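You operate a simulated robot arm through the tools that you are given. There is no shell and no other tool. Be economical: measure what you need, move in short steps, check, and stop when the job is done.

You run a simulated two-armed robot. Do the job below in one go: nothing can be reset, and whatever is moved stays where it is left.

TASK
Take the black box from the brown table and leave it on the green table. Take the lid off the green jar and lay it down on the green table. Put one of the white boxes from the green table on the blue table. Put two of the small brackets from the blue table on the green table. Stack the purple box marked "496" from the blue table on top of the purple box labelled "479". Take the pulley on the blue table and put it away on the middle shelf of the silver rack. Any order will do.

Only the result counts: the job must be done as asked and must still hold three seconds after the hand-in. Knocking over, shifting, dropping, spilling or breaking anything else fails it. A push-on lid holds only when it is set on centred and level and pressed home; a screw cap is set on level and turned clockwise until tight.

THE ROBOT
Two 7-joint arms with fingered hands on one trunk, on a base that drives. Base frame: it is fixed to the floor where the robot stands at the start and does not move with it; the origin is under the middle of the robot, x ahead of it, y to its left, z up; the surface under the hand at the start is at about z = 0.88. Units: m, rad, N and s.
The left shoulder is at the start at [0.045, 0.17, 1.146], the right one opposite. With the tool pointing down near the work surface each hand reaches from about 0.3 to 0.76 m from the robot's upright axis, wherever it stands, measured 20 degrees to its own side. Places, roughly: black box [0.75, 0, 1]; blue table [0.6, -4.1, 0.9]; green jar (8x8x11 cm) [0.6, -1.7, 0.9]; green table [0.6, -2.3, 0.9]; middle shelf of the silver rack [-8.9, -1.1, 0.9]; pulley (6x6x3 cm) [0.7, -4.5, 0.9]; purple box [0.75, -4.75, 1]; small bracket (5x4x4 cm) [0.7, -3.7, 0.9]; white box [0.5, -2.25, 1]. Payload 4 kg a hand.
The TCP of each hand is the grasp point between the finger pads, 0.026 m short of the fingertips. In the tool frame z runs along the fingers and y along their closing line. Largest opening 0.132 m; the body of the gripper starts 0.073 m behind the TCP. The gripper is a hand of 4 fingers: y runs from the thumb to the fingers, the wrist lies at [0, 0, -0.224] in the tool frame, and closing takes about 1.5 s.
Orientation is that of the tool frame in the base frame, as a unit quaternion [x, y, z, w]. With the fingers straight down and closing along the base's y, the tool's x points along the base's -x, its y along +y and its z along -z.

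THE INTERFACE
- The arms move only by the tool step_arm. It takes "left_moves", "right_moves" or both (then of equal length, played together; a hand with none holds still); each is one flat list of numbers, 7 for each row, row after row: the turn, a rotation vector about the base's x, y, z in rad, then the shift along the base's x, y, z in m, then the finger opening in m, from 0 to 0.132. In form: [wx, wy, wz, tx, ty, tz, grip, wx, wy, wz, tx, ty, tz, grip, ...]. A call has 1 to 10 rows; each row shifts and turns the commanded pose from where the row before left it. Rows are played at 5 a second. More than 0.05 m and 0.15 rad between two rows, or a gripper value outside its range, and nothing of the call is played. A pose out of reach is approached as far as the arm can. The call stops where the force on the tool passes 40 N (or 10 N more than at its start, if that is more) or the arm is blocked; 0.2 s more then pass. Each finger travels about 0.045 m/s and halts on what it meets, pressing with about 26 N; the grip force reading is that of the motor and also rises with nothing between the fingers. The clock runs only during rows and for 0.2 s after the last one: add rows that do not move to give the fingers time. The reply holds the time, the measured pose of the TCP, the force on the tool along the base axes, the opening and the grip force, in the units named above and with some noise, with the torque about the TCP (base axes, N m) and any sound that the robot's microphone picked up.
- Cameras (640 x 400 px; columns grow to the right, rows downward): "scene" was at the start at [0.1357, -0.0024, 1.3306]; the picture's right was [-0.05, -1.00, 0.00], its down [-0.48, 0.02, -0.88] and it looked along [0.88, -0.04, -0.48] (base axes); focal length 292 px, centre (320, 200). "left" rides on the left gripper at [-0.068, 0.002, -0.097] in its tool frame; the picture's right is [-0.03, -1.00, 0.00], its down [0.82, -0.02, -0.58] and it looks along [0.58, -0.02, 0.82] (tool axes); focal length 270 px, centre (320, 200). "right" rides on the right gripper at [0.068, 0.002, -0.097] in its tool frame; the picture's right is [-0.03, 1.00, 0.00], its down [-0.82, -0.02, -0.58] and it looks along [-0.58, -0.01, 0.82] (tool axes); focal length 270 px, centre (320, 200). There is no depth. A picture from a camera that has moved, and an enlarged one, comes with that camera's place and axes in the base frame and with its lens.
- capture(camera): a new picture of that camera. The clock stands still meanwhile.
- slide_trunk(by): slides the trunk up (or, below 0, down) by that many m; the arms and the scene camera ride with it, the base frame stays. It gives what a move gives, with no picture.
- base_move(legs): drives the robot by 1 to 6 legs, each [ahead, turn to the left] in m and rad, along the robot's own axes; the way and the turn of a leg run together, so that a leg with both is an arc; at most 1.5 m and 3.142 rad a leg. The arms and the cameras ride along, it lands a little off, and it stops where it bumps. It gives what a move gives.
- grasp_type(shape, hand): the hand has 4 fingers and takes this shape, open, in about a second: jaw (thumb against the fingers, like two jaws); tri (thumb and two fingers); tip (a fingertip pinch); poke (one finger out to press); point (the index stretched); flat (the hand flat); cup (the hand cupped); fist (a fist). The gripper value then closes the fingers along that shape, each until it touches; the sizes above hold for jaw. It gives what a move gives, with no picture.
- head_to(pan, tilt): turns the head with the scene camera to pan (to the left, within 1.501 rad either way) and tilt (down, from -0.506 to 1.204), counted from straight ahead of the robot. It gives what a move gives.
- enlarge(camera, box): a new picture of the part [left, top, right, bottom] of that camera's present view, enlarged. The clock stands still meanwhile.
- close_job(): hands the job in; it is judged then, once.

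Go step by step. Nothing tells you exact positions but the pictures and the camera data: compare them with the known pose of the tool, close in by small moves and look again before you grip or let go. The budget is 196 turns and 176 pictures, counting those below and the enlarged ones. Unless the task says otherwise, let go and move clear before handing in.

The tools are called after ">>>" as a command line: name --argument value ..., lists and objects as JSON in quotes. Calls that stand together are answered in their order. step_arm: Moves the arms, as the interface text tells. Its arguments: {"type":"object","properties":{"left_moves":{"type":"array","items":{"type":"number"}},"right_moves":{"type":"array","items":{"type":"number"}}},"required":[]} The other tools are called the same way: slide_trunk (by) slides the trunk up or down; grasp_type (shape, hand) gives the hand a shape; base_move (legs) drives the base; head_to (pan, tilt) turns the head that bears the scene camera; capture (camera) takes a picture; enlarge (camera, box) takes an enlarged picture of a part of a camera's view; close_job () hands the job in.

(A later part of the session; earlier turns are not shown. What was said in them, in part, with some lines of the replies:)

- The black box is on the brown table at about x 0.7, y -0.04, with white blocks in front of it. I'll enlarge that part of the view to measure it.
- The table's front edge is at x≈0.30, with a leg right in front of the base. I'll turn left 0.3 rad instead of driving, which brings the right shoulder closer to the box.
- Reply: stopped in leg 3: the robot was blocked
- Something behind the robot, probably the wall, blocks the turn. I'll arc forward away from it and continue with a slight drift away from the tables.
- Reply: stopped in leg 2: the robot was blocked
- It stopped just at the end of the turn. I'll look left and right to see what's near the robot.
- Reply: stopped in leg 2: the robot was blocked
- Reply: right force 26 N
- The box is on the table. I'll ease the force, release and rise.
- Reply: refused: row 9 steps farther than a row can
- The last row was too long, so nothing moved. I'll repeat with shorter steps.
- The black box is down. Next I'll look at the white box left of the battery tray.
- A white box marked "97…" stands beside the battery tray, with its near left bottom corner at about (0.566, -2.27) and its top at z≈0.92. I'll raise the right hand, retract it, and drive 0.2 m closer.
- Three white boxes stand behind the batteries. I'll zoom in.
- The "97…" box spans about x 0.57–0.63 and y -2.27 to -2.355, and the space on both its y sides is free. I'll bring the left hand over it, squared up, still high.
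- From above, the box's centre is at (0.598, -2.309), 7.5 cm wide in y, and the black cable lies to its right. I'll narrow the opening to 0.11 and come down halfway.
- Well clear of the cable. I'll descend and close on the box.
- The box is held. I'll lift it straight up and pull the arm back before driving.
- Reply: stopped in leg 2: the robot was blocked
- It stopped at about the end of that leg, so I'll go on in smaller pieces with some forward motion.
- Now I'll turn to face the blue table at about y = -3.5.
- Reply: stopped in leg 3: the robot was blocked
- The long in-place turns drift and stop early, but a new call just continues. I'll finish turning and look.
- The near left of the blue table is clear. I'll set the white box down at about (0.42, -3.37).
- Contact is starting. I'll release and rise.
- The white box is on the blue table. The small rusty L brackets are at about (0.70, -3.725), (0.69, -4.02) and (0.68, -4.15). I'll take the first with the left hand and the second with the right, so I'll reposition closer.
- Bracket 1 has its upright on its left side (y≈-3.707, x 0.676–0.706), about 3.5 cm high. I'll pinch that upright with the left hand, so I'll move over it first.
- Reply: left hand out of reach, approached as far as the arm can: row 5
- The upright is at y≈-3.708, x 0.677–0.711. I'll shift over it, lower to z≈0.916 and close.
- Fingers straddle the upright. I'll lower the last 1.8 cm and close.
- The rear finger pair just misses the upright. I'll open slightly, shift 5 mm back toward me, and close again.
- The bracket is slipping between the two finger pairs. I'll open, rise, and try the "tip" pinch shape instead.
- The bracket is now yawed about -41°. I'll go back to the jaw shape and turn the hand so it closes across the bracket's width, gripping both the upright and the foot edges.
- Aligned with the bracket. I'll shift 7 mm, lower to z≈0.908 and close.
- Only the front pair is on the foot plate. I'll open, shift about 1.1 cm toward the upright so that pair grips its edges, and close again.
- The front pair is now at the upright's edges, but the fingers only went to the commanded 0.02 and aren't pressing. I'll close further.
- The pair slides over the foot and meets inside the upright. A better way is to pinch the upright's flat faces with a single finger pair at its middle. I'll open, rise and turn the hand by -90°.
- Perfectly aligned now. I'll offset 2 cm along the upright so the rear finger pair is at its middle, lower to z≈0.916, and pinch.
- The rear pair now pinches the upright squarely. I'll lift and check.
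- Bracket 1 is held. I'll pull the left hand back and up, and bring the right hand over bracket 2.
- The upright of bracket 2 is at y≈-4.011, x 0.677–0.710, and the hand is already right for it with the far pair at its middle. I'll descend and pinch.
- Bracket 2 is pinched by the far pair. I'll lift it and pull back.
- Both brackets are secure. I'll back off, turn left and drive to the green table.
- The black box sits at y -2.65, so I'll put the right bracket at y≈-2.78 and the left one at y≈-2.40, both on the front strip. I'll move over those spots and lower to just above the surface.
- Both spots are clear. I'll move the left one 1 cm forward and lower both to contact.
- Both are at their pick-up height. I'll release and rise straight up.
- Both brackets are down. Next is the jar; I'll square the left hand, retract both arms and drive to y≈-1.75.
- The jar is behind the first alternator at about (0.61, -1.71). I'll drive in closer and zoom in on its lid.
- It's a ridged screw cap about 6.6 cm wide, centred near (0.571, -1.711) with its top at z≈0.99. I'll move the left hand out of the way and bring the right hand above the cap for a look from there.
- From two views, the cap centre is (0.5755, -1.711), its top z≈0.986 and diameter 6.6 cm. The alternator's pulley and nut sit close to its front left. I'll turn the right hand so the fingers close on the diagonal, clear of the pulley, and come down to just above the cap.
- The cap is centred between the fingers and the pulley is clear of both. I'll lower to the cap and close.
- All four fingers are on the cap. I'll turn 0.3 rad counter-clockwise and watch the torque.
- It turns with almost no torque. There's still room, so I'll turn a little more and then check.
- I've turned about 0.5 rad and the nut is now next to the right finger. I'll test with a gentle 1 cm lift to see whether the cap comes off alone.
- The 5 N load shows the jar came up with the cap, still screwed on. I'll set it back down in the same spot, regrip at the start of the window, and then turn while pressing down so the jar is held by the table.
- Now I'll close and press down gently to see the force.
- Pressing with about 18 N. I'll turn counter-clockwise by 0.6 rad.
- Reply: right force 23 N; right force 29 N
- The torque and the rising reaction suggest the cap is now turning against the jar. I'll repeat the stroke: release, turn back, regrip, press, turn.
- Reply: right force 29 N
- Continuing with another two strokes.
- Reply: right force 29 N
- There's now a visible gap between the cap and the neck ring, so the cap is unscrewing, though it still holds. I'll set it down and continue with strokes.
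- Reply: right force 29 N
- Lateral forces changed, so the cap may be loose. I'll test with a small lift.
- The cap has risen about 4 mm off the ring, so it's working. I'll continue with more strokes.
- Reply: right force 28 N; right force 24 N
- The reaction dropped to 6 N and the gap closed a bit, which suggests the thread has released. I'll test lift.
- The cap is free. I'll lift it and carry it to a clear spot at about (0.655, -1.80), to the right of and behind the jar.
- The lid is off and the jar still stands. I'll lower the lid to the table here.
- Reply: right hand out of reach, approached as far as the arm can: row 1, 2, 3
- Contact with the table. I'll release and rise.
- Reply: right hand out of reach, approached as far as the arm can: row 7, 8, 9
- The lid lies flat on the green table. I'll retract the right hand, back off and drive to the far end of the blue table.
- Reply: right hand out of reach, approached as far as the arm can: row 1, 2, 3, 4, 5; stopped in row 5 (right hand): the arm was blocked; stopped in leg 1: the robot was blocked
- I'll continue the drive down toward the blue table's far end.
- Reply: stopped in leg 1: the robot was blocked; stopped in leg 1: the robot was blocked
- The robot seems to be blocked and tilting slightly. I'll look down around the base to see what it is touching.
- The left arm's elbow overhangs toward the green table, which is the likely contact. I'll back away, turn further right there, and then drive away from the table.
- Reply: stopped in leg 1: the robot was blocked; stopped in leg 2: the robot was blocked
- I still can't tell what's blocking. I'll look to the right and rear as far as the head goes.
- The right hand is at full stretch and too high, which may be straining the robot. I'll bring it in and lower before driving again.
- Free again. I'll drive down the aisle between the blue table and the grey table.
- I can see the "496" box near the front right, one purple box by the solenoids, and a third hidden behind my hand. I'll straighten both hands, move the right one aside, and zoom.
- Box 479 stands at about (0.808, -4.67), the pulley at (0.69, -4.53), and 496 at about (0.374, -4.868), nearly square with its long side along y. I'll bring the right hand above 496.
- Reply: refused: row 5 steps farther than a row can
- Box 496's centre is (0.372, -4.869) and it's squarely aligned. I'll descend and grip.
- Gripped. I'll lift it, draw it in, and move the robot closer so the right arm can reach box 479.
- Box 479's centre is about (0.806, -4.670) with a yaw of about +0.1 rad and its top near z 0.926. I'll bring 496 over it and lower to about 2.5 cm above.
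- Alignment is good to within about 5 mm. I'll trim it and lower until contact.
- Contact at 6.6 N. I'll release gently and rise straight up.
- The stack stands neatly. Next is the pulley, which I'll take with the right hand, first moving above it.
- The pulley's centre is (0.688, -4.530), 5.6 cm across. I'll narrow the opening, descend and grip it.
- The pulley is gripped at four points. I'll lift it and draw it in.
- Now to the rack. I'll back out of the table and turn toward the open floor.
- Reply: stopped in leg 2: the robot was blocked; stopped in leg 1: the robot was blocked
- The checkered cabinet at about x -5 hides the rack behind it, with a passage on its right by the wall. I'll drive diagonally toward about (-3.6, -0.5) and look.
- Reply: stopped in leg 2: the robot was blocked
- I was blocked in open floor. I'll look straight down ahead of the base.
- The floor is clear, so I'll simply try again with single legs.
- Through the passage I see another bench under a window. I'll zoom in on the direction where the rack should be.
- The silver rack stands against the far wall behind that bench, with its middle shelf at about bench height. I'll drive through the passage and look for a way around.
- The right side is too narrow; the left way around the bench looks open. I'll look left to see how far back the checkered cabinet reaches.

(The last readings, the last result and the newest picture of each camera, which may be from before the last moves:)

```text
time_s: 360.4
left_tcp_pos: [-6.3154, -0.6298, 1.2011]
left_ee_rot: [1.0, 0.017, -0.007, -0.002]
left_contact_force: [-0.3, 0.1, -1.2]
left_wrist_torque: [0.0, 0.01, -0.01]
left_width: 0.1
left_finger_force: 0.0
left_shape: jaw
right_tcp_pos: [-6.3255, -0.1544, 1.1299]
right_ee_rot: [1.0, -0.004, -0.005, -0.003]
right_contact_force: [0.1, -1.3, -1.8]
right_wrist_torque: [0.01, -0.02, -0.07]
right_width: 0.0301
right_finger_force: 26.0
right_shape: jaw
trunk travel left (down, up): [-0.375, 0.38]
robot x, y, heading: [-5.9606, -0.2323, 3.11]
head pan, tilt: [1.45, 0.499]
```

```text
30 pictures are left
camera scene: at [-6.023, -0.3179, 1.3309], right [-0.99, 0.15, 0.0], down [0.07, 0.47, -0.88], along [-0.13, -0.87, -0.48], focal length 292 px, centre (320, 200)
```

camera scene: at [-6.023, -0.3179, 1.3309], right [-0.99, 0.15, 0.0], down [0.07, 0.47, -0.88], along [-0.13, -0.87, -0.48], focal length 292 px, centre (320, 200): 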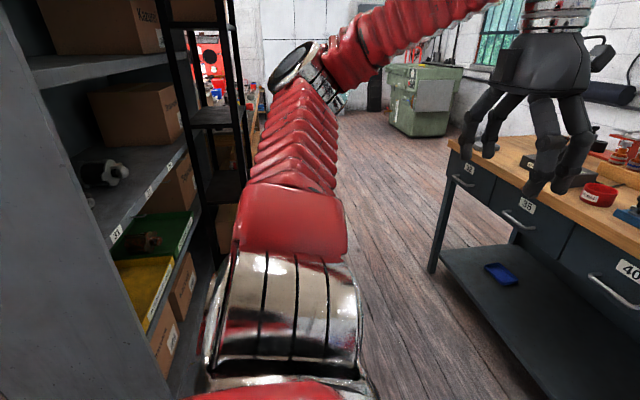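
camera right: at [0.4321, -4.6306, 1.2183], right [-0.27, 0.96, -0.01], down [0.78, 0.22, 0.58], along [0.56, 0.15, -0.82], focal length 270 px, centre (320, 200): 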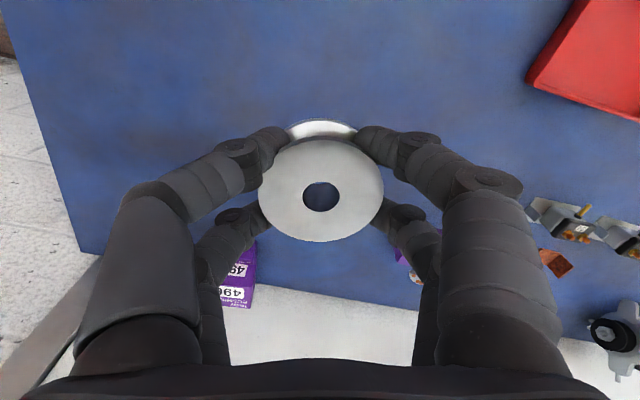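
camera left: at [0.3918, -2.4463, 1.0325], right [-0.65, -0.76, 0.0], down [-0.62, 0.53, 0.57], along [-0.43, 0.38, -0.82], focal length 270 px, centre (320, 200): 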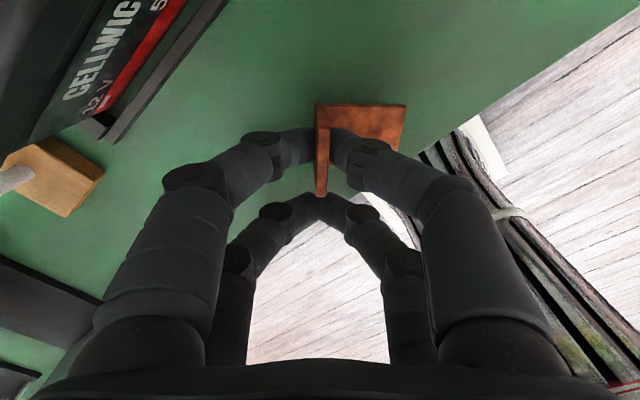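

The aisle between the shelving (x≈-5.62) and the bench (x≈-6.87) is about 1.25 m. I'll drive down it and around the bench's left end.

>>> base_move --legs '[[0.05, 0.7], [0.25, 0]]'

>>> base_move --legs '[[0.1, 0.7], [0.5, 0]]'

>>> head_to --pan -0.5 --tilt 0.6

>>> capture --camera "scene"

```text
time_s: 364.3
left_tcp_pos: [-6.2431, -0.9351, 1.1965]
left_ee_rot: [0.935, 0.354, -0.012, -0.004]
left_contact_force: [0.3, -0.4, 0.3]
left_wrist_torque: [0.04, 0.03, 0.01]
left_width: 0.0999
left_finger_force: 0.1
left_shape: jaw
right_tcp_pos: [-6.5397, -0.5733, 1.1301]
right_ee_rot: [0.943, 0.334, -0.007, -0.001]
right_contact_force: [0.3, -0.1, -1.7]
right_wrist_torque: [0.01, -0.01, -0.01]
right_width: 0.0302
right_finger_force: 25.8
right_shape: jaw
trunk travel left (down, up): [-0.375, 0.38]
robot x, y, heading: [-6.2305, -0.3842, -2.481]
head pan, tilt: [1.45, 0.499]
```

```text
time_s: 369.3
left_tcp_pos: [-6.0477, -1.3766, 1.1943]
left_ee_rot: [0.755, 0.655, -0.017, 0.001]
left_contact_force: [0.8, -0.9, 0.4]
left_wrist_torque: [0.02, 0.01, -0.01]
left_width: 0.1
left_finger_force: 0.0
left_shape: jaw
right_tcp_pos: [-6.5021, -1.2882, 1.1303]
right_ee_rot: [0.769, 0.639, -0.006, 0.0]
right_contact_force: [0.6, -0.4, -1.2]
right_wrist_torque: [0.0, 0.05, -0.01]
right_width: 0.03
right_finger_force: 26.6
right_shape: jaw
trunk travel left (down, up): [-0.375, 0.38]
robot x, y, heading: [-6.3998, -0.9424, -1.783]
head pan, tilt: [1.45, 0.499]
```

```text
time_s: 371.2
left_tcp_pos: [-6.0482, -1.3761, 1.1947]
left_ee_rot: [0.755, 0.655, -0.016, 0.002]
left_contact_force: [0.5, -0.1, 0.2]
left_wrist_torque: [-0.02, 0.01, -0.02]
left_width: 0.0999
left_finger_force: 0.0
left_shape: jaw
right_tcp_pos: [-6.5037, -1.2886, 1.131]
right_ee_rot: [0.769, 0.639, -0.007, 0.001]
right_contact_force: [0.2, 0.1, -1.7]
right_wrist_torque: [0.02, -0.02, -0.01]
right_width: 0.0304
right_finger_force: 26.0
right_shape: jaw
trunk travel left (down, up): [-0.375, 0.38]
robot x, y, heading: [-6.4035, -0.9421, -1.794]
head pan, tilt: [-0.499, 0.6]
```

```text
29 pictures are left
camera scene: at [-6.4669, -1.0474, 1.3217], right [-0.76, 0.65, 0.0], down [0.37, 0.43, -0.82], along [-0.54, -0.62, -0.57], focal length 292 px, centre (320, 200)
```

scene: 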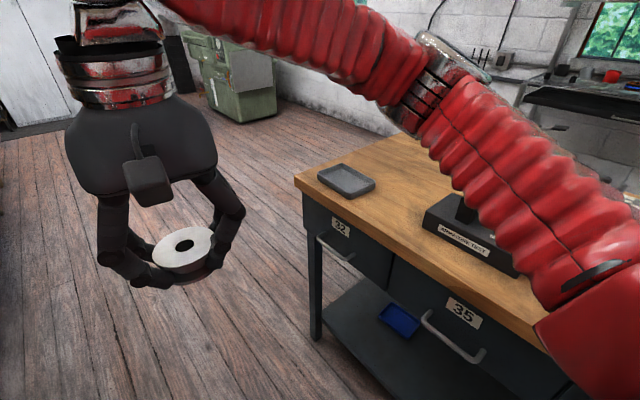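

I'm clear of the bench corner at (-6.88, -1.62). I'll straighten and pass it, then turn right behind it.

>>> base_move --legs '[[0, 0.35], [1.2, 0]]'

>>> base_move --legs '[[0.1, -0.7]]'

>>> base_move --legs '[[0.1, -0.7]]'

>>> head_to --pan -0.3 --tilt 0.4

>>> capture --camera "scene"

```text
time_s: 375.5
left_tcp_pos: [-5.8558, -1.6934, 1.1985]
left_ee_rot: [0.637, 0.771, -0.006, -0.003]
left_contact_force: [2.9, 26.6, -7.0]
left_wrist_torque: [-2.36, 0.46, 0.8]
left_width: 0.0997
left_finger_force: 0.1
left_shape: jaw
right_tcp_pos: [-6.3138, -1.7739, 1.1329]
right_ee_rot: [0.65, 0.76, -0.008, 0.003]
right_contact_force: [-0.2, -0.4, -3.3]
right_wrist_torque: [0.02, -0.01, 0.0]
right_width: 0.0299
right_finger_force: 26.0
right_shape: jaw
trunk travel left (down, up): [-0.375, 0.38]
robot x, y, heading: [-6.3438, -1.4134, -1.41]
head pan, tilt: [-0.499, 0.6]
stopped in leg 2: the force on the tool passed its limit at 170 N (the readings are from after the stop); the commanded pose is now the measured one
```

```text
time_s: 376.2
left_tcp_pos: [-5.856, -1.6936, 1.1986]
left_ee_rot: [0.636, 0.772, -0.004, -0.005]
left_contact_force: [2.7, 25.9, -6.2]
left_wrist_torque: [-2.36, 0.41, 0.7]
left_width: 0.1002
left_finger_force: 0.1
left_shape: jaw
right_tcp_pos: [-6.3137, -1.775, 1.1329]
right_ee_rot: [0.651, 0.759, -0.007, 0.001]
right_contact_force: [0.2, 0.0, -1.9]
right_wrist_torque: [0.0, -0.03, 0.02]
right_width: 0.0299
right_finger_force: 25.8
right_shape: jaw
trunk travel left (down, up): [-0.375, 0.38]
robot x, y, heading: [-6.3388, -1.4124, -1.407]
head pan, tilt: [-0.499, 0.6]
stopped in leg 1: the force on the tool passed its limit at 55 N (the readings are from after the stop); the commanded pose is now the measured one
```

```text
time_s: 377.0
left_tcp_pos: [-5.8559, -1.6923, 1.198]
left_ee_rot: [0.636, 0.771, 0.0, -0.008]
left_contact_force: [2.1, 27.2, -6.5]
left_wrist_torque: [-2.58, 0.36, 0.73]
left_width: 0.1004
left_finger_force: 0.1
left_shape: jaw
right_tcp_pos: [-6.3162, -1.776, 1.1344]
right_ee_rot: [0.653, 0.757, -0.007, 0.001]
right_contact_force: [1.6, 0.2, -1.7]
right_wrist_torque: [-0.03, 0.0, 0.0]
right_width: 0.03
right_finger_force: 26.2
right_shape: jaw
trunk travel left (down, up): [-0.375, 0.38]
robot x, y, heading: [-6.338, -1.4128, -1.414]
head pan, tilt: [-0.499, 0.6]
stopped in leg 1: the force on the tool passed its limit at 54 N (the readings are from after the stop); the commanded pose is now the measured one
```

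```text
time_s: 377.7
left_tcp_pos: [-5.8568, -1.6934, 1.1972]
left_ee_rot: [0.636, 0.772, -0.001, -0.007]
left_contact_force: [2.3, 32.6, -9.3]
left_wrist_torque: [-2.78, 0.46, 0.77]
left_width: 0.0998
left_finger_force: 0.1
left_shape: jaw
right_tcp_pos: [-6.316, -1.7743, 1.1351]
right_ee_rot: [0.653, 0.757, -0.008, 0.002]
right_contact_force: [-0.3, -0.1, -2.7]
right_wrist_torque: [0.01, -0.02, 0.0]
right_width: 0.0301
right_finger_force: 26.1
right_shape: jaw
trunk travel left (down, up): [-0.375, 0.38]
robot x, y, heading: [-6.3415, -1.4141, -1.407]
head pan, tilt: [-0.3, 0.4]
```

```text
28 pictures are left
camera scene: at [-6.3425, -1.5436, 1.3405], right [-0.99, 0.14, 0.0], down [0.05, 0.38, -0.92], along [-0.13, -0.91, -0.39], focal length 292 px, centre (320, 200)
```

scene: 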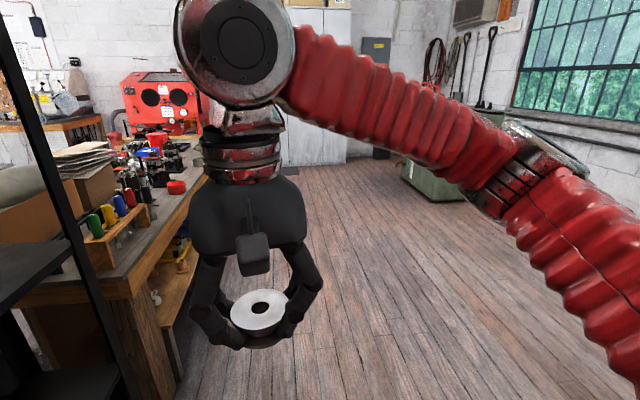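

The left hand touched a post of the black rack on the left. I'll back up a little, fold the left hand inward, and steer more to the middle.

>>> base_move --legs '[[-0.12, 0]]'

>>> step_arm --left_moves '[0, 0, 0, -0.045, 0, 0, 0.1, 0, 0, 0, -0.045, 0, 0, 0.1, 0, 0, 0, -0.045, 0, 0, 0.1, 0, 0, 0, -0.045, -0.01, 0, 0.1, 0, 0, 0, -0.04, -0.02, 0, 0.1]'

>>> head_to --pan 0.6 --tilt 0.45

>>> capture --camera "scene"

```text
time_s: 378.9
left_tcp_pos: [-5.8771, -1.579, 1.1972]
left_ee_rot: [0.637, 0.771, 0.0, -0.006]
left_contact_force: [-0.8, -0.3, 0.1]
left_wrist_torque: [-0.02, -0.01, 0.03]
left_width: 0.0995
left_finger_force: 0.0
left_shape: jaw
right_tcp_pos: [-6.3354, -1.6612, 1.1335]
right_ee_rot: [0.654, 0.757, -0.005, 0.0]
right_contact_force: [0.6, -0.2, -2.2]
right_wrist_torque: [-0.04, 0.02, 0.01]
right_width: 0.0299
right_finger_force: 26.2
right_shape: jaw
trunk travel left (down, up): [-0.375, 0.38]
robot x, y, heading: [-6.3545, -1.2957, -1.412]
head pan, tilt: [-0.3, 0.4]
```

```text
time_s: 380.1
left_tcp_pos: [-6.0979, -1.6124, 1.1984]
left_ee_rot: [0.636, 0.771, 0.001, -0.008]
left_contact_force: [-0.3, 0.3, -0.3]
left_wrist_torque: [0.01, -0.01, 0.03]
left_width: 0.1
left_finger_force: 0.2
left_shape: jaw
right_tcp_pos: [-6.3357, -1.663, 1.1331]
right_ee_rot: [0.654, 0.757, -0.005, 0.001]
right_contact_force: [0.3, -0.2, -3.0]
right_wrist_torque: [0.02, -0.02, 0.01]
right_width: 0.0301
right_finger_force: 25.8
right_shape: jaw
trunk travel left (down, up): [-0.375, 0.38]
robot x, y, heading: [-6.3554, -1.2991, -1.416]
head pan, tilt: [-0.3, 0.4]
```

```text
time_s: 381.3
left_tcp_pos: [-6.0937, -1.6116, 1.1981]
left_ee_rot: [0.636, 0.771, 0.0, -0.008]
left_contact_force: [-0.2, -0.6, 0.2]
left_wrist_torque: [0.02, 0.03, 0.03]
left_width: 0.1001
left_finger_force: 0.1
left_shape: jaw
right_tcp_pos: [-6.3348, -1.6638, 1.1334]
right_ee_rot: [0.654, 0.757, -0.005, 0.0]
right_contact_force: [-0.2, -0.2, -2.5]
right_wrist_torque: [0.02, 0.01, 0.05]
right_width: 0.0301
right_finger_force: 26.0
right_shape: jaw
trunk travel left (down, up): [-0.375, 0.38]
robot x, y, heading: [-6.3565, -1.2956, -1.412]
head pan, tilt: [0.6, 0.45]
```

```text
27 pictures are left
camera scene: at [-6.2864, -1.4068, 1.3353], right [-0.73, -0.69, 0.0], down [-0.3, 0.32, -0.9], along [0.62, -0.65, -0.44], focal length 292 px, centre (320, 200)
```

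scene: 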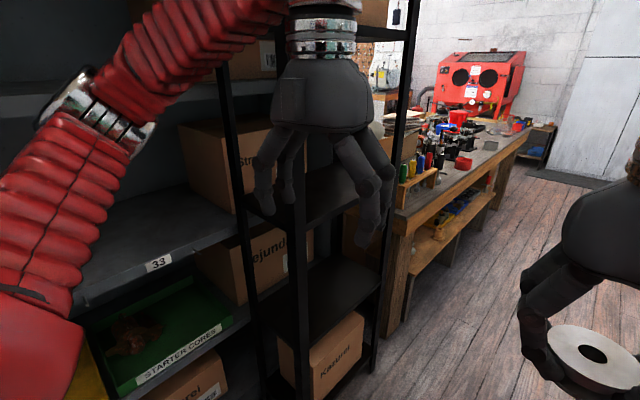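

The black rack narrows the aisle on the left. I'll turn right, moving the left elbow away from it, and advance around the bench corner.

>>> base_move --legs '[[0, -0.5]]'

>>> base_move --legs '[[0.45, 0]]'

>>> head_to --pan -0.3 --tilt 0.6

>>> capture --camera "scene"

```text
time_s: 383.3
left_tcp_pos: [-6.2785, -1.6951, 1.199]
left_ee_rot: [0.809, 0.587, 0.002, -0.008]
left_contact_force: [-0.7, -0.6, 0.3]
left_wrist_torque: [-0.02, -0.03, -0.01]
left_width: 0.1
left_finger_force: 0.2
left_shape: jaw
right_tcp_pos: [-6.5136, -1.6234, 1.1343]
right_ee_rot: [0.821, 0.57, -0.005, -0.001]
right_contact_force: [0.3, -0.7, -2.3]
right_wrist_torque: [0.03, 0.04, -0.01]
right_width: 0.0301
right_finger_force: 26.2
right_shape: jaw
trunk travel left (down, up): [-0.375, 0.38]
robot x, y, heading: [-6.3263, -1.3055, -1.918]
head pan, tilt: [0.6, 0.45]
```

```text
time_s: 386.1
left_tcp_pos: [-6.439, -2.1293, 1.1988]
left_ee_rot: [0.811, 0.585, 0.003, -0.008]
left_contact_force: [0.5, 0.0, 0.1]
left_wrist_torque: [0.01, 0.0, -0.01]
left_width: 0.1002
left_finger_force: 0.0
left_shape: jaw
right_tcp_pos: [-6.6729, -2.0578, 1.1334]
right_ee_rot: [0.824, 0.567, -0.005, -0.001]
right_contact_force: [0.6, 0.1, -2.4]
right_wrist_torque: [0.02, -0.01, -0.02]
right_width: 0.0293
right_finger_force: 25.4
right_shape: jaw
trunk travel left (down, up): [-0.375, 0.38]
robot x, y, heading: [-6.4852, -1.7391, -1.926]
head pan, tilt: [0.6, 0.45]
```

```text
time_s: 387.3
left_tcp_pos: [-6.4388, -2.1301, 1.2002]
left_ee_rot: [0.811, 0.585, 0.003, -0.007]
left_contact_force: [0.3, -1.5, 0.3]
left_wrist_torque: [0.0, -0.03, 0.01]
left_width: 0.1002
left_finger_force: 0.1
left_shape: jaw
right_tcp_pos: [-6.6735, -2.0559, 1.1349]
right_ee_rot: [0.823, 0.568, -0.005, -0.001]
right_contact_force: [0.3, -1.0, -2.5]
right_wrist_torque: [0.0, -0.02, -0.02]
right_width: 0.0295
right_finger_force: 25.8
right_shape: jaw
trunk travel left (down, up): [-0.375, 0.38]
robot x, y, heading: [-6.4846, -1.7358, -1.921]
head pan, tilt: [-0.3, 0.6]
```

```text
26 pictures are left
camera scene: at [-6.5548, -1.8484, 1.3217], right [-0.79, 0.61, 0.0], down [0.34, 0.45, -0.82], along [-0.5, -0.66, -0.57], focal length 292 px, centre (320, 200)
```

scene: 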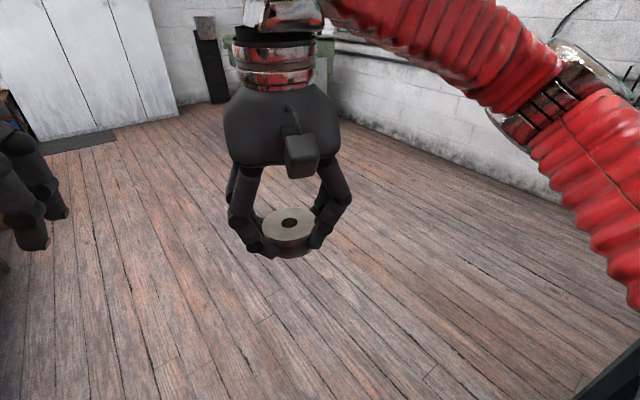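

Open floor ahead. I'll continue past the corner and turn toward the rack.

>>> base_move --legs '[[0.45, 0], [0, -0.6]]'

>>> base_move --legs '[[0.4, 0], [0, -0.7]]'

>>> head_to --pan -0.6 --tilt 0.35

>>> capture --camera "scene"

```text
time_s: 391.9
left_tcp_pos: [-6.8359, -2.5009, 1.1995]
left_ee_rot: [0.952, 0.307, 0.005, -0.006]
left_contact_force: [-0.6, -0.3, 0.1]
left_wrist_torque: [0.03, 0.06, 0.06]
left_width: 0.1003
left_finger_force: 0.0
left_shape: jaw
right_tcp_pos: [-6.9841, -2.3043, 1.1346]
right_ee_rot: [0.958, 0.287, -0.004, -0.002]
right_contact_force: [0.8, -0.5, -2.5]
right_wrist_torque: [0.04, -0.01, -0.03]
right_width: 0.0294
right_finger_force: 25.8
right_shape: jaw
trunk travel left (down, up): [-0.375, 0.38]
robot x, y, heading: [-6.6272, -2.1822, -2.546]
head pan, tilt: [-0.3, 0.6]
```

```text
time_s: 396.8
left_tcp_pos: [-7.3212, -2.5078, 1.2018]
left_ee_rot: [0.999, -0.039, 0.006, -0.001]
left_contact_force: [-0.4, 1.4, -0.4]
left_wrist_torque: [-0.13, 0.05, -0.03]
left_width: 0.1
left_finger_force: 0.0
left_shape: jaw
right_tcp_pos: [-7.3064, -2.2636, 1.1357]
right_ee_rot: [0.998, -0.061, -0.003, -0.002]
right_contact_force: [0.4, 0.8, -2.4]
right_wrist_torque: [-0.1, 0.04, 0.0]
right_width: 0.029
right_finger_force: 25.8
right_shape: jaw
trunk travel left (down, up): [-0.375, 0.38]
robot x, y, heading: [-6.9646, -2.4526, 3.048]
head pan, tilt: [-0.3, 0.6]
stopped in leg 2: the robot was blocked; the commanded pose is now the measured one
```

```text
time_s: 397.6
left_tcp_pos: [-7.3235, -2.5141, 1.201]
left_ee_rot: [0.999, -0.04, 0.006, -0.005]
left_contact_force: [0.4, -0.5, 0.2]
left_wrist_torque: [-0.03, -0.04, -0.04]
left_width: 0.1003
left_finger_force: 0.0
left_shape: jaw
right_tcp_pos: [-7.307, -2.2675, 1.1347]
right_ee_rot: [0.998, -0.061, -0.003, -0.003]
right_contact_force: [0.0, 0.1, -3.7]
right_wrist_torque: [0.01, 0.0, 0.0]
right_width: 0.0292
right_finger_force: 26.8
right_shape: jaw
trunk travel left (down, up): [-0.375, 0.38]
robot x, y, heading: [-6.9612, -2.452, 3.05]
head pan, tilt: [-0.6, 0.351]
```

```text
25 pictures are left
camera scene: at [-7.0781, -2.3845, 1.3444], right [0.64, 0.77, 0.0], down [0.26, -0.22, -0.94], along [-0.72, 0.6, -0.35], focal length 292 px, centre (320, 200)
```

scene: 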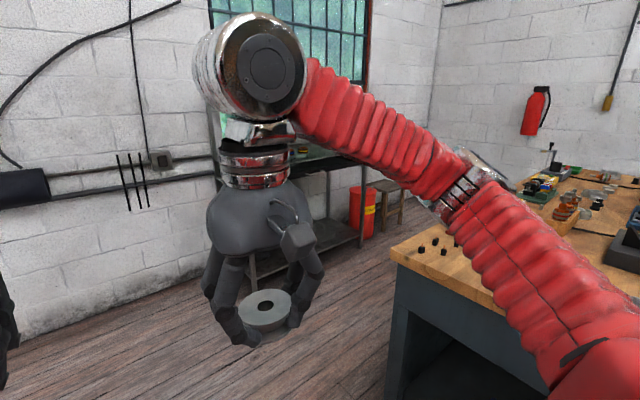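

>>> base_move --legs '[[0.6, -0.1], [0, -0.5]]'

>>> head_to --pan 0.2 --tilt 0.35

>>> capture --camera "scene"

```text
time_s: 402.5
left_tcp_pos: [-7.8725, -2.222, 1.201]
left_ee_rot: [0.945, -0.327, 0.008, -0.002]
left_contact_force: [-0.1, 0.2, -0.8]
left_wrist_torque: [0.0, -0.01, -0.01]
left_width: 0.1
left_finger_force: 0.0
left_shape: jaw
right_tcp_pos: [-7.7236, -2.0264, 1.1362]
right_ee_rot: [0.938, -0.348, -0.001, -0.004]
right_contact_force: [-0.4, -0.3, -2.0]
right_wrist_torque: [-0.04, 0.01, -0.02]
right_width: 0.029
right_finger_force: 26.3
right_shape: jaw
trunk travel left (down, up): [-0.375, 0.38]
robot x, y, heading: [-7.5541, -2.3918, 2.456]
head pan, tilt: [-0.6, 0.351]
```

```text
time_s: 403.6
left_tcp_pos: [-7.8727, -2.223, 1.2017]
left_ee_rot: [0.945, -0.328, 0.008, -0.003]
left_contact_force: [-0.4, 0.0, -0.5]
left_wrist_torque: [0.03, -0.02, -0.01]
left_width: 0.1002
left_finger_force: 0.1
left_shape: jaw
right_tcp_pos: [-7.7234, -2.0271, 1.1371]
right_ee_rot: [0.938, -0.347, -0.002, -0.005]
right_contact_force: [-1.0, -0.3, -1.7]
right_wrist_torque: [0.01, 0.01, -0.03]
right_width: 0.0294
right_finger_force: 25.4
right_shape: jaw
trunk travel left (down, up): [-0.375, 0.38]
robot x, y, heading: [-7.5562, -2.3922, 2.457]
head pan, tilt: [0.201, 0.351]
```

```text
24 pictures are left
camera scene: at [-7.6726, -2.319, 1.3445], right [0.47, 0.89, 0.0], down [0.31, -0.16, -0.94], along [-0.83, 0.44, -0.34], focal length 292 px, centre (320, 200)
```

scene: 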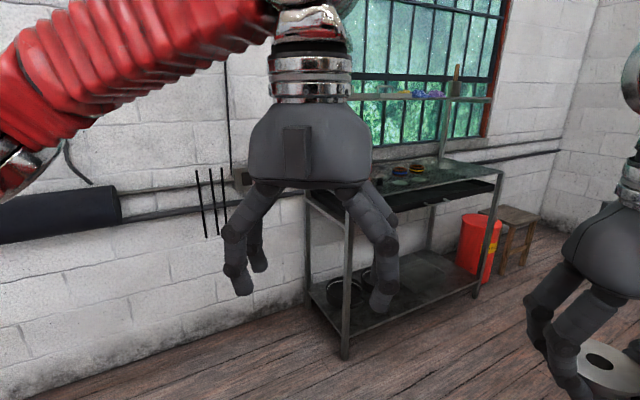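

I can see the rack now: front edge at x≈-8.68, from y -1.63 to -0.49, with a lower shelf, a middle shelf and a narrow top shelf. I'll drive to about (-8.15, -1.6) and face it.

>>> base_move --legs '[[0, -0.237], [0.95, 0]]'

>>> base_move --legs '[[0, 0.5]]'

>>> base_move --legs '[[0, 0.42]]'

>>> head_to --pan -0.2 --tilt 0.55

>>> capture --camera "scene"

```text
time_s: 409.7
left_tcp_pos: [-8.4198, -1.3892, 1.2022]
left_ee_rot: [0.904, -0.428, 0.007, -0.001]
left_contact_force: [-0.8, 0.5, -1.0]
left_wrist_torque: [-0.05, -0.02, -0.02]
left_width: 0.1
left_finger_force: 0.0
left_shape: jaw
right_tcp_pos: [-8.2302, -1.2322, 1.1359]
right_ee_rot: [0.894, -0.447, 0.0, -0.005]
right_contact_force: [0.1, -0.8, -2.9]
right_wrist_torque: [-0.02, 0.03, 0.01]
right_width: 0.029
right_finger_force: 25.7
right_shape: jaw
trunk travel left (down, up): [-0.375, 0.38]
robot x, y, heading: [-8.1487, -1.6283, 2.237]
head pan, tilt: [0.201, 0.351]
```

```text
time_s: 411.7
left_tcp_pos: [-8.5035, -1.5518, 1.201]
left_ee_rot: [0.983, -0.185, 0.007, -0.003]
left_contact_force: [-0.6, 0.2, 1.0]
left_wrist_torque: [-0.01, 0.03, -0.04]
left_width: 0.1001
left_finger_force: 0.0
left_shape: jaw
right_tcp_pos: [-8.416, -1.3209, 1.1353]
right_ee_rot: [0.978, -0.206, -0.002, -0.005]
right_contact_force: [0.1, -0.3, -1.4]
right_wrist_torque: [-0.05, -0.01, 0.0]
right_width: 0.029
right_finger_force: 25.4
right_shape: jaw
trunk travel left (down, up): [-0.375, 0.38]
robot x, y, heading: [-8.1407, -1.5961, 2.739]
head pan, tilt: [0.201, 0.351]
```

```text
time_s: 413.5
left_tcp_pos: [-8.4908, -1.7082, 1.2032]
left_ee_rot: [1.0, 0.029, 0.007, -0.005]
left_contact_force: [0.4, 0.7, -0.4]
left_wrist_torque: [0.0, -0.05, 0.03]
left_width: 0.1001
left_finger_force: 0.0
left_shape: jaw
right_tcp_pos: [-8.508, -1.4634, 1.1351]
right_ee_rot: [1.0, 0.006, -0.002, -0.005]
right_contact_force: [-0.8, -0.1, -2.0]
right_wrist_torque: [-0.04, -0.04, -0.02]
right_width: 0.029
right_finger_force: 26.0
right_shape: jaw
trunk travel left (down, up): [-0.375, 0.38]
robot x, y, heading: [-8.1406, -1.5743, -3.113]
head pan, tilt: [0.201, 0.351]
```

```text
time_s: 414.4
left_tcp_pos: [-8.4886, -1.7081, 1.203]
left_ee_rot: [1.0, 0.028, 0.007, -0.004]
left_contact_force: [0.3, 0.1, -0.2]
left_wrist_torque: [0.01, -0.02, 0.03]
left_width: 0.1001
left_finger_force: 0.1
left_shape: jaw
right_tcp_pos: [-8.5045, -1.4617, 1.1382]
right_ee_rot: [1.0, 0.007, -0.003, -0.004]
right_contact_force: [-0.5, -0.9, -2.1]
right_wrist_torque: [0.03, 0.01, -0.01]
right_width: 0.029
right_finger_force: 26.4
right_shape: jaw
trunk travel left (down, up): [-0.375, 0.38]
robot x, y, heading: [-8.1409, -1.5737, -3.112]
head pan, tilt: [-0.201, 0.55]
```

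```text
23 pictures are left
camera scene: at [-8.2734, -1.5572, 1.3262], right [0.17, 0.99, 0.0], down [0.52, -0.09, -0.85], along [-0.84, 0.15, -0.52], focal length 292 px, centre (320, 200)
```

scene: 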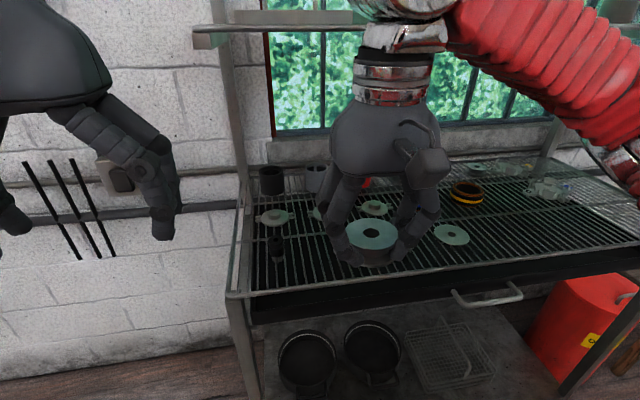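

The middle shelf is a wire grate with some parts on it and free space near the front. I'll zoom in to pick a spot.

>>> enlarge --camera "scene" --box '[220, 150, 604, 390]'

>>> capture --camera "right"

```text
1.67 times, centred on (412, 270) of scene
camera zoom: at [-8.2734, -1.5572, 1.3262], right [0.17, 0.99, 0.0], down [0.52, -0.09, -0.85], along [-0.84, 0.15, -0.52], focal length 487 px, centre (167, 83)
```

zoom: 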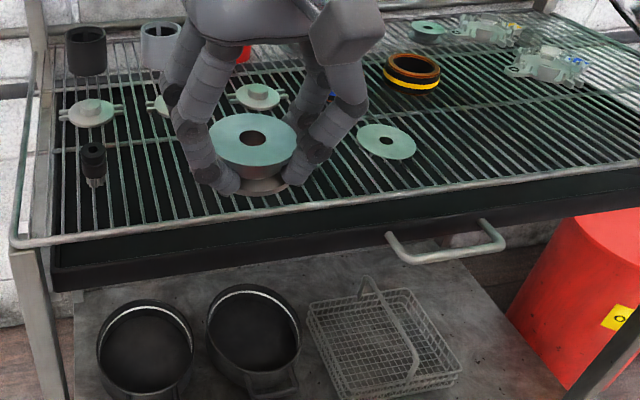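

```text
21 pictures are left
camera right: at [-8.436, -1.4625, 1.2338], right [-0.01, -1.0, -0.01], down [-0.81, 0.01, 0.58], along [-0.58, 0.01, -0.81], focal length 270 px, centre (320, 200)
```

right: 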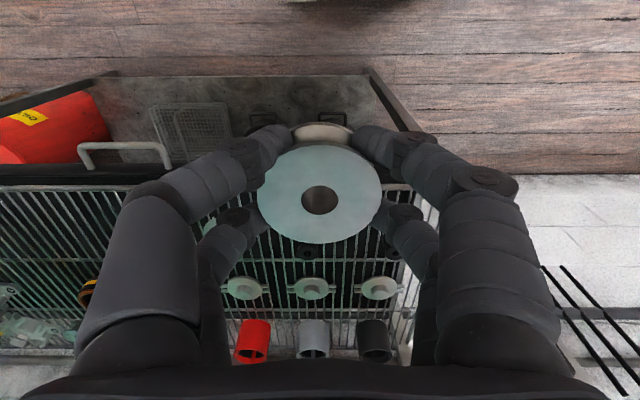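

There's a free patch on the grate around (-8.735, -1.37). I'll move the pulley over it and come partway down.

>>> step_arm --right_moves '[0, 0, 0, -0.045, 0.018, 0, 0.02, 0, 0, 0, -0.045, 0.018, 0, 0.02, 0, 0, 0, -0.045, 0.018, 0, 0.02, 0, 0, 0, -0.045, 0.018, 0, 0.02, 0, 0, 0, -0.045, 0.018, 0, 0.02, 0, 0, 0, -0.005, 0, -0.04, 0.02, 0, 0, 0, 0, 0, -0.05, 0.02, 0, 0, 0, 0, 0, -0.05, 0.02, 0, 0, 0, 0, 0, 0, 0.02]'

>>> enlarge --camera "scene" --box '[220, 150, 540, 350]'

>>> capture --camera "right"

```text
time_s: 416.4
left_tcp_pos: [-8.4876, -1.7073, 1.2025]
left_ee_rot: [1.0, 0.028, 0.005, -0.005]
left_contact_force: [0.5, 0.5, -0.5]
left_wrist_torque: [0.01, 0.04, -0.01]
left_width: 0.0998
left_finger_force: 0.0
left_shape: jaw
right_tcp_pos: [-8.7359, -1.3726, 1.001]
right_ee_rot: [1.0, 0.007, -0.003, -0.003]
right_contact_force: [-0.2, -0.9, -2.5]
right_wrist_torque: [-0.02, -0.01, 0.0]
right_width: 0.0291
right_finger_force: 26.8
right_shape: jaw
trunk travel left (down, up): [-0.375, 0.38]
robot x, y, heading: [-8.1395, -1.5746, -3.111]
head pan, tilt: [-0.201, 0.55]
```

```text
2.00 times, centred on (380, 250) of scene
camera zoom: at [-8.2728, -1.5574, 1.3263], right [0.17, 0.99, 0.0], down [0.52, -0.09, -0.85], along [-0.84, 0.15, -0.52], focal length 584 px, centre (200, 100)
```

zoom: 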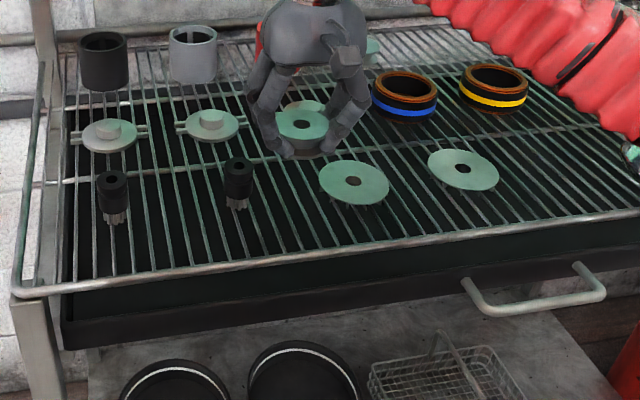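

```text
19 pictures are left
camera right: at [-8.6659, -1.3741, 1.0974], right [-0.01, -1.0, -0.01], down [-0.81, 0.0, 0.58], along [-0.58, 0.01, -0.81], focal length 270 px, centre (320, 200)
```

right: 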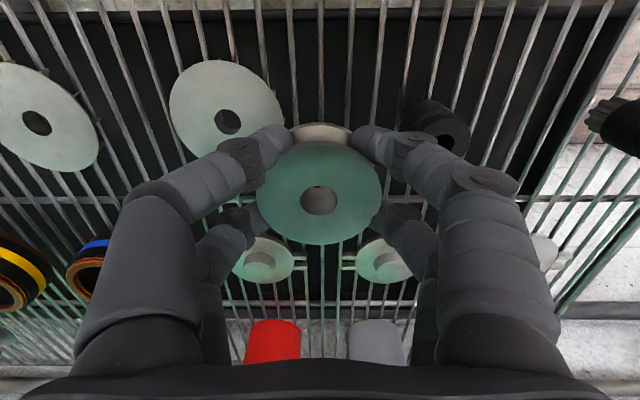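

This spot is among other parts laid out in a grid. The clear area is farther right, around (-8.745, -0.98), out of reach from here. I'll lift, retract, and shift the robot about 0.35 m that way.

>>> step_arm --right_moves '[0, 0, 0, 0, 0, 0.05, 0.02, 0, 0, 0, 0, 0, 0.05, 0.02, 0, 0, 0, 0.02, 0, 0.03, 0.02, 0, 0, 0, 0.045, -0.01, 0, 0.02, 0, 0, 0, 0.045, -0.01, 0, 0.02, 0, 0, 0, 0.045, -0.01, 0, 0.02, 0, 0, 0, 0.045, -0.01, 0, 0.02]'

>>> base_move --legs '[[-0.1, 0], [0, -0.7]]'

>>> base_move --legs '[[0, -0.6], [0.35, 0]]'

>>> base_move --legs '[[0, 0.65]]'

>>> base_move --legs '[[0, 0.6]]'

>>> capture --camera "scene"

```text
time_s: 417.9
left_tcp_pos: [-8.488, -1.7077, 1.2037]
left_ee_rot: [1.0, 0.029, 0.006, -0.005]
left_contact_force: [0.1, -0.5, 0.2]
left_wrist_torque: [0.0, 0.01, 0.01]
left_width: 0.1002
left_finger_force: 0.0
left_shape: jaw
right_tcp_pos: [-8.5318, -1.4108, 1.1267]
right_ee_rot: [1.0, 0.006, -0.004, -0.004]
right_contact_force: [0.5, -0.9, -2.3]
right_wrist_torque: [0.03, -0.02, 0.0]
right_width: 0.029
right_finger_force: 26.4
right_shape: jaw
trunk travel left (down, up): [-0.375, 0.38]
robot x, y, heading: [-8.1383, -1.5764, -3.113]
head pan, tilt: [-0.201, 0.55]
```

```text
time_s: 421.2
left_tcp_pos: [-8.3933, -1.4506, 1.2035]
left_ee_rot: [0.949, -0.315, 0.007, -0.002]
left_contact_force: [-0.4, 0.0, 0.3]
left_wrist_torque: [0.0, -0.02, 0.01]
left_width: 0.1002
left_finger_force: 0.1
left_shape: jaw
right_tcp_pos: [-8.2366, -1.1936, 1.1267]
right_ee_rot: [0.942, -0.336, -0.002, -0.006]
right_contact_force: [-0.3, -0.8, -1.7]
right_wrist_torque: [0.01, -0.03, -0.01]
right_width: 0.0289
right_finger_force: 25.9
right_shape: jaw
trunk travel left (down, up): [-0.375, 0.38]
robot x, y, heading: [-8.0652, -1.5986, 2.476]
head pan, tilt: [-0.201, 0.55]
```

```text
time_s: 425.3
left_tcp_pos: [-8.3542, -0.9594, 1.2052]
left_ee_rot: [0.815, -0.579, 0.008, 0.0]
left_contact_force: [0.7, 0.6, 0.3]
left_wrist_torque: [-0.04, 0.01, 0.0]
left_width: 0.1002
left_finger_force: 0.0
left_shape: jaw
right_tcp_pos: [-8.0812, -0.8343, 1.1268]
right_ee_rot: [0.802, -0.597, 0.0, -0.005]
right_contact_force: [-0.3, 0.6, -2.4]
right_wrist_torque: [-0.02, 0.06, 0.03]
right_width: 0.0289
right_finger_force: 25.6
right_shape: jaw
trunk travel left (down, up): [-0.375, 0.38]
robot x, y, heading: [-8.1903, -1.2759, 1.885]
head pan, tilt: [-0.201, 0.55]
```

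```text
time_s: 427.7
left_tcp_pos: [-8.515, -1.1296, 1.2044]
left_ee_rot: [0.959, -0.284, 0.008, -0.002]
left_contact_force: [0.3, -0.2, -0.4]
left_wrist_torque: [-0.03, 0.0, 0.0]
left_width: 0.1
left_finger_force: 0.0
left_shape: jaw
right_tcp_pos: [-8.3756, -0.8637, 1.1273]
right_ee_rot: [0.952, -0.305, -0.002, -0.006]
right_contact_force: [0.0, -0.1, -2.7]
right_wrist_torque: [0.01, 0.01, 0.0]
right_width: 0.0289
right_finger_force: 26.2
right_shape: jaw
trunk travel left (down, up): [-0.375, 0.38]
robot x, y, heading: [-8.167, -1.2456, 2.54]
head pan, tilt: [-0.201, 0.55]
```

```text
time_s: 430.0
left_tcp_pos: [-8.5164, -1.3537, 1.2049]
left_ee_rot: [1.0, 0.022, 0.006, -0.004]
left_contact_force: [-0.3, -1.3, -0.4]
left_wrist_torque: [0.0, -0.02, 0.02]
left_width: 0.1
left_finger_force: 0.0
left_shape: jaw
right_tcp_pos: [-8.5563, -1.0562, 1.1283]
right_ee_rot: [1.0, 0.0, -0.003, -0.005]
right_contact_force: [-0.7, 0.7, -2.7]
right_wrist_torque: [0.0, -0.03, 0.0]
right_width: 0.0286
right_finger_force: 25.9
right_shape: jaw
trunk travel left (down, up): [-0.375, 0.38]
robot x, y, heading: [-8.1643, -1.2071, -3.129]
head pan, tilt: [-0.201, 0.55]
```

```text
18 pictures are left
camera scene: at [-8.3001, -1.1891, 1.3261], right [0.19, 0.98, 0.0], down [0.51, -0.1, -0.85], along [-0.84, 0.16, -0.52], focal length 292 px, centre (320, 200)
```

scene: 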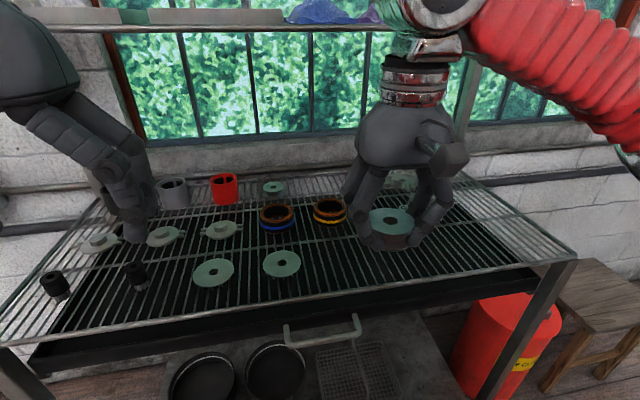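

Now the clear spot right of the front discs is in reach. I'll move the pulley over about (-8.745, -0.99) and lower partway.

>>> step_arm --right_moves '[0, 0, 0, -0.04, 0.017, 0, 0.02, 0, 0, 0, -0.04, 0.017, 0, 0.02, 0, 0, 0, -0.04, 0.016, 0, 0.02, 0, 0, 0, -0.04, 0.016, 0, 0.02, 0, 0, 0, -0.03, 0, 0, 0.02, 0, 0, 0, 0, 0, -0.05, 0.02, 0, 0, 0, 0, 0, -0.04, 0.02, 0, 0, 0, 0, 0, -0.04, 0.02, 0, 0, 0, 0, 0, 0, 0.02]'

>>> enlarge --camera "scene" --box '[220, 150, 540, 350]'

>>> capture --camera "right"

```text
time_s: 432.0
left_tcp_pos: [-8.5147, -1.3535, 1.2057]
left_ee_rot: [1.0, 0.023, 0.005, -0.005]
left_contact_force: [-0.2, 0.3, -0.1]
left_wrist_torque: [-0.02, 0.01, -0.01]
left_width: 0.1
left_finger_force: 0.2
left_shape: jaw
right_tcp_pos: [-8.7497, -0.9891, 0.9962]
right_ee_rot: [1.0, -0.001, -0.004, -0.004]
right_contact_force: [0.2, -0.3, -1.9]
right_wrist_torque: [0.0, -0.01, -0.02]
right_width: 0.0286
right_finger_force: 25.5
right_shape: jaw
trunk travel left (down, up): [-0.375, 0.38]
robot x, y, heading: [-8.1687, -1.2053, -3.13]
head pan, tilt: [-0.201, 0.55]
```

```text
2.00 times, centred on (380, 250) of scene
camera zoom: at [-8.2986, -1.189, 1.3263], right [0.19, 0.98, 0.0], down [0.51, -0.1, -0.85], along [-0.84, 0.16, -0.52], focal length 584 px, centre (200, 100)
```

zoom: 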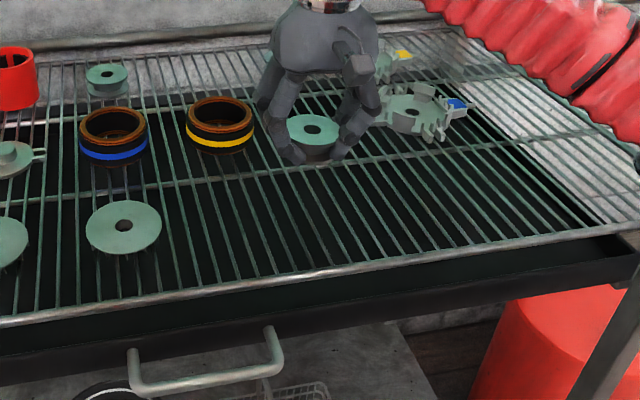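

```text
16 pictures are left
camera right: at [-8.6799, -0.9909, 1.0938], right [-0.03, -1.0, -0.01], down [-0.81, 0.02, 0.58], along [-0.58, 0.02, -0.81], focal length 270 px, centre (320, 200)
```

right: 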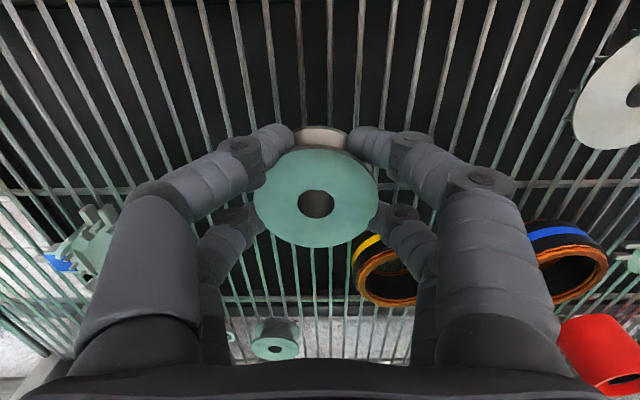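

The patch below is clear; the yellow-banded ring is well behind. I'll shift 2 cm toward the front and lower carefully.

>>> step_arm --right_moves '[0, 0, 0, 0.02, 0.005, -0.02, 0.02, 0, 0, 0, 0, 0, -0.02, 0.02, 0, 0, 0, 0, 0, -0.01, 0.02, 0, 0, 0, 0, 0, -0.005, 0.02, 0, 0, 0, 0, 0, 0, 0.02]'

>>> enlarge --camera "scene" --box '[300, 170, 460, 270]'

```text
time_s: 433.2
left_tcp_pos: [-8.5148, -1.3534, 1.2066]
left_ee_rot: [1.0, 0.022, 0.006, -0.005]
left_contact_force: [-0.3, -0.9, -1.0]
left_wrist_torque: [0.02, -0.01, 0.01]
left_width: 0.1
left_finger_force: 0.0
left_shape: jaw
right_tcp_pos: [-8.728, -0.983, 0.9444]
right_ee_rot: [1.0, -0.001, -0.003, -0.004]
right_contact_force: [0.4, -0.1, -1.7]
right_wrist_torque: [0.01, -0.03, 0.0]
right_width: 0.0285
right_finger_force: 26.1
right_shape: jaw
trunk travel left (down, up): [-0.375, 0.38]
robot x, y, heading: [-8.1632, -1.209, -3.132]
head pan, tilt: [-0.201, 0.55]
```

```text
4.00 times, centred on (380, 220) of scene
camera zoom: at [-8.299, -1.1888, 1.3262], right [0.19, 0.98, 0.0], down [0.51, -0.1, -0.85], along [-0.84, 0.16, -0.52], focal length 1168 px, centre (80, 120)
```

zoom: 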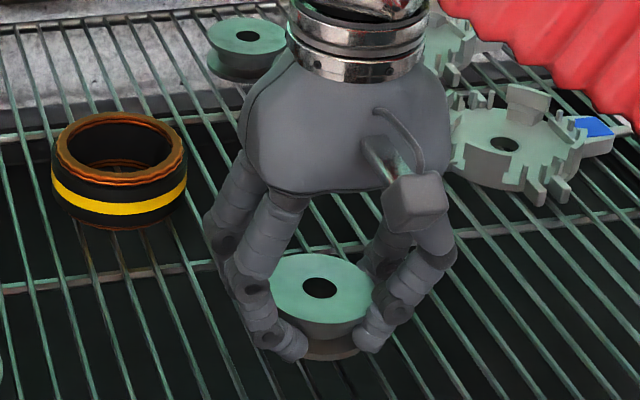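

>>> step_arm --right_moves '[0, 0, 0, 0, 0, -0.004, 0.02, 0, 0, 0, 0, 0, -0.004, 0.02, 0, 0, 0, 0, 0, -0.003, 0.02, 0, 0, 0, 0, 0, 0, 0.02]'

```text
time_s: 434.2
left_tcp_pos: [-8.5118, -1.3554, 1.2052]
left_ee_rot: [1.0, 0.021, 0.004, -0.006]
left_contact_force: [-0.1, 0.5, -0.8]
left_wrist_torque: [-0.02, 0.0, 0.0]
left_width: 0.0999
left_finger_force: 0.0
left_shape: jaw
right_tcp_pos: [-8.726, -0.9844, 0.9371]
right_ee_rot: [1.0, -0.001, -0.009, -0.003]
right_contact_force: [-8.4, 3.8, 38.2]
right_wrist_torque: [0.88, 0.72, 0.13]
right_width: 0.0298
right_finger_force: 25.6
right_shape: jaw
trunk travel left (down, up): [-0.375, 0.38]
robot x, y, heading: [-8.167, -1.2066, -3.131]
head pan, tilt: [-0.201, 0.55]
```

In contact. I'll relieve the pressure, release and rise.

>>> step_arm --right_moves '[0, 0, 0, 0, 0, 0.004, 0.02, 0, 0, 0, 0, 0, 0.0015, 0.02, 0, 0, 0, 0, 0, 0, 0.02]'

>>> step_arm --right_moves '[0, 0, 0, 0, 0, 0, 0.05, 0, 0, 0, 0, 0, 0, 0.08, 0, 0, 0, 0, 0, 0, 0.08, 0, 0, 0, 0, 0, 0, 0.08, 0, 0, 0, 0, 0, 0.02, 0.08, 0, 0, 0, 0, 0, 0.05, 0.08, 0, 0, 0, 0, 0, 0.05, 0.08, 0, 0, 0, 0.02, 0, 0.04, 0.08, 0, 0, 0, 0.05, 0, 0, 0.08, 0, 0, 0, 0.05, 0, 0, 0.08]'

>>> enlarge --camera "scene" --box '[240, 170, 496, 330]'

```text
time_s: 435.0
left_tcp_pos: [-8.5143, -1.3535, 1.2042]
left_ee_rot: [1.0, 0.022, 0.004, -0.004]
left_contact_force: [0.0, 0.2, -0.1]
left_wrist_torque: [0.0, -0.01, 0.0]
left_width: 0.0998
left_finger_force: 0.0
left_shape: jaw
right_tcp_pos: [-8.725, -0.9854, 0.9384]
right_ee_rot: [1.0, -0.001, -0.004, -0.003]
right_contact_force: [-6.1, 2.0, 17.1]
right_wrist_torque: [0.39, 0.72, 0.05]
right_width: 0.0295
right_finger_force: 25.8
right_shape: jaw
trunk travel left (down, up): [-0.375, 0.38]
robot x, y, heading: [-8.1677, -1.2086, -3.132]
head pan, tilt: [-0.201, 0.55]
```

```text
time_s: 437.2
left_tcp_pos: [-8.5141, -1.3535, 1.2069]
left_ee_rot: [1.0, 0.022, 0.004, -0.004]
left_contact_force: [0.3, 0.5, -0.4]
left_wrist_torque: [0.02, 0.0, -0.01]
left_width: 0.1001
left_finger_force: 0.0
left_shape: jaw
right_tcp_pos: [-8.6069, -0.9844, 1.0966]
right_ee_rot: [1.0, -0.001, -0.004, -0.004]
right_contact_force: [0.1, 0.4, 0.0]
right_wrist_torque: [0.01, 0.05, 0.04]
right_width: 0.0794
right_finger_force: 0.1
right_shape: jaw
trunk travel left (down, up): [-0.375, 0.38]
robot x, y, heading: [-8.1695, -1.2082, -3.131]
head pan, tilt: [-0.201, 0.55]
```

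```text
2.50 times, centred on (368, 250) of scene
camera zoom: at [-8.2977, -1.1888, 1.3264], right [0.19, 0.98, 0.0], down [0.51, -0.1, -0.85], along [-0.84, 0.16, -0.52], focal length 730 px, centre (200, 75)
```

zoom: 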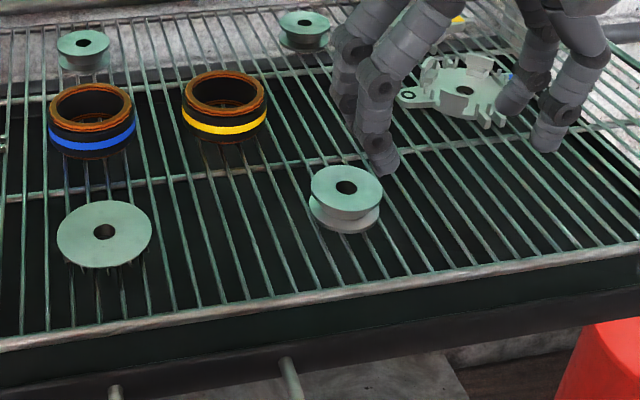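

The pulley stands upright on the middle shelf. I'll pull the hand fully clear, take one last look, and then hand in.

>>> step_arm --right_moves '[0, 0, 0, 0.03, 0, 0.03, 0.08, 0, 0, 0, 0.04, 0, 0, 0.08, 0, 0, 0, 0.04, 0, 0, 0.08]'

>>> capture --camera "scene"

```text
time_s: 438.0
left_tcp_pos: [-8.5135, -1.355, 1.2055]
left_ee_rot: [1.0, 0.022, 0.006, -0.004]
left_contact_force: [0.8, 0.5, 0.7]
left_wrist_torque: [-0.02, 0.01, 0.03]
left_width: 0.1001
left_finger_force: 0.1
left_shape: jaw
right_tcp_pos: [-8.4967, -0.984, 1.1273]
right_ee_rot: [1.0, -0.001, -0.004, -0.004]
right_contact_force: [0.9, 0.4, 0.1]
right_wrist_torque: [0.03, 0.05, -0.01]
right_width: 0.0793
right_finger_force: 0.1
right_shape: jaw
trunk travel left (down, up): [-0.375, 0.38]
robot x, y, heading: [-8.1684, -1.214, -3.135]
head pan, tilt: [-0.201, 0.55]
```

```text
13 pictures are left
camera scene: at [-8.2975, -1.189, 1.3264], right [0.19, 0.98, 0.0], down [0.51, -0.1, -0.85], along [-0.84, 0.16, -0.52], focal length 292 px, centre (320, 200)
```

scene: 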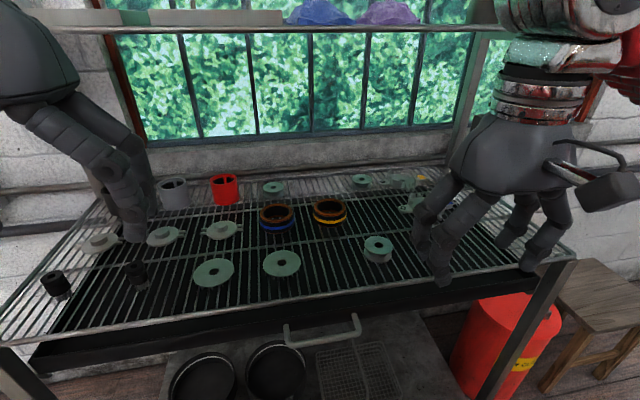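

The pulley is stable and both hands are clear, so I'm handing in.

>>> close_job

```text
The job is handed in.
```

I did all six parts and handed the job in; each result looked right in the last picture I took of it, but I did not go back to check the tables at the end.

- **Black box:** it is on the front of the green table.
- **Jar lid:** I unscrewed it and laid it flat on the green table. Getting it off meant pressing down, turning the cap, and lifting the jar about 1 cm three times and setting it back. The jar looked unmoved afterwards.
- **White box:** number 975 is on the blue table.
- **Brackets:** two are on the green table. I nudged and turned the first one before I got a good grip on it.
- **Purple boxes:** 496 is stacked on 479.
- **Pulley:** it stands on the middle shelf of the silver rack.

**Possible problem:** on the way to the silver rack, my left hand hit a post of the black rack in the aisle, with a force peak of 170 N. It was still standing in my next picture, but I can't rule out that it shifted slightly. The base also stopped as "blocked" several times while driving, and I found no cause in the pictures.
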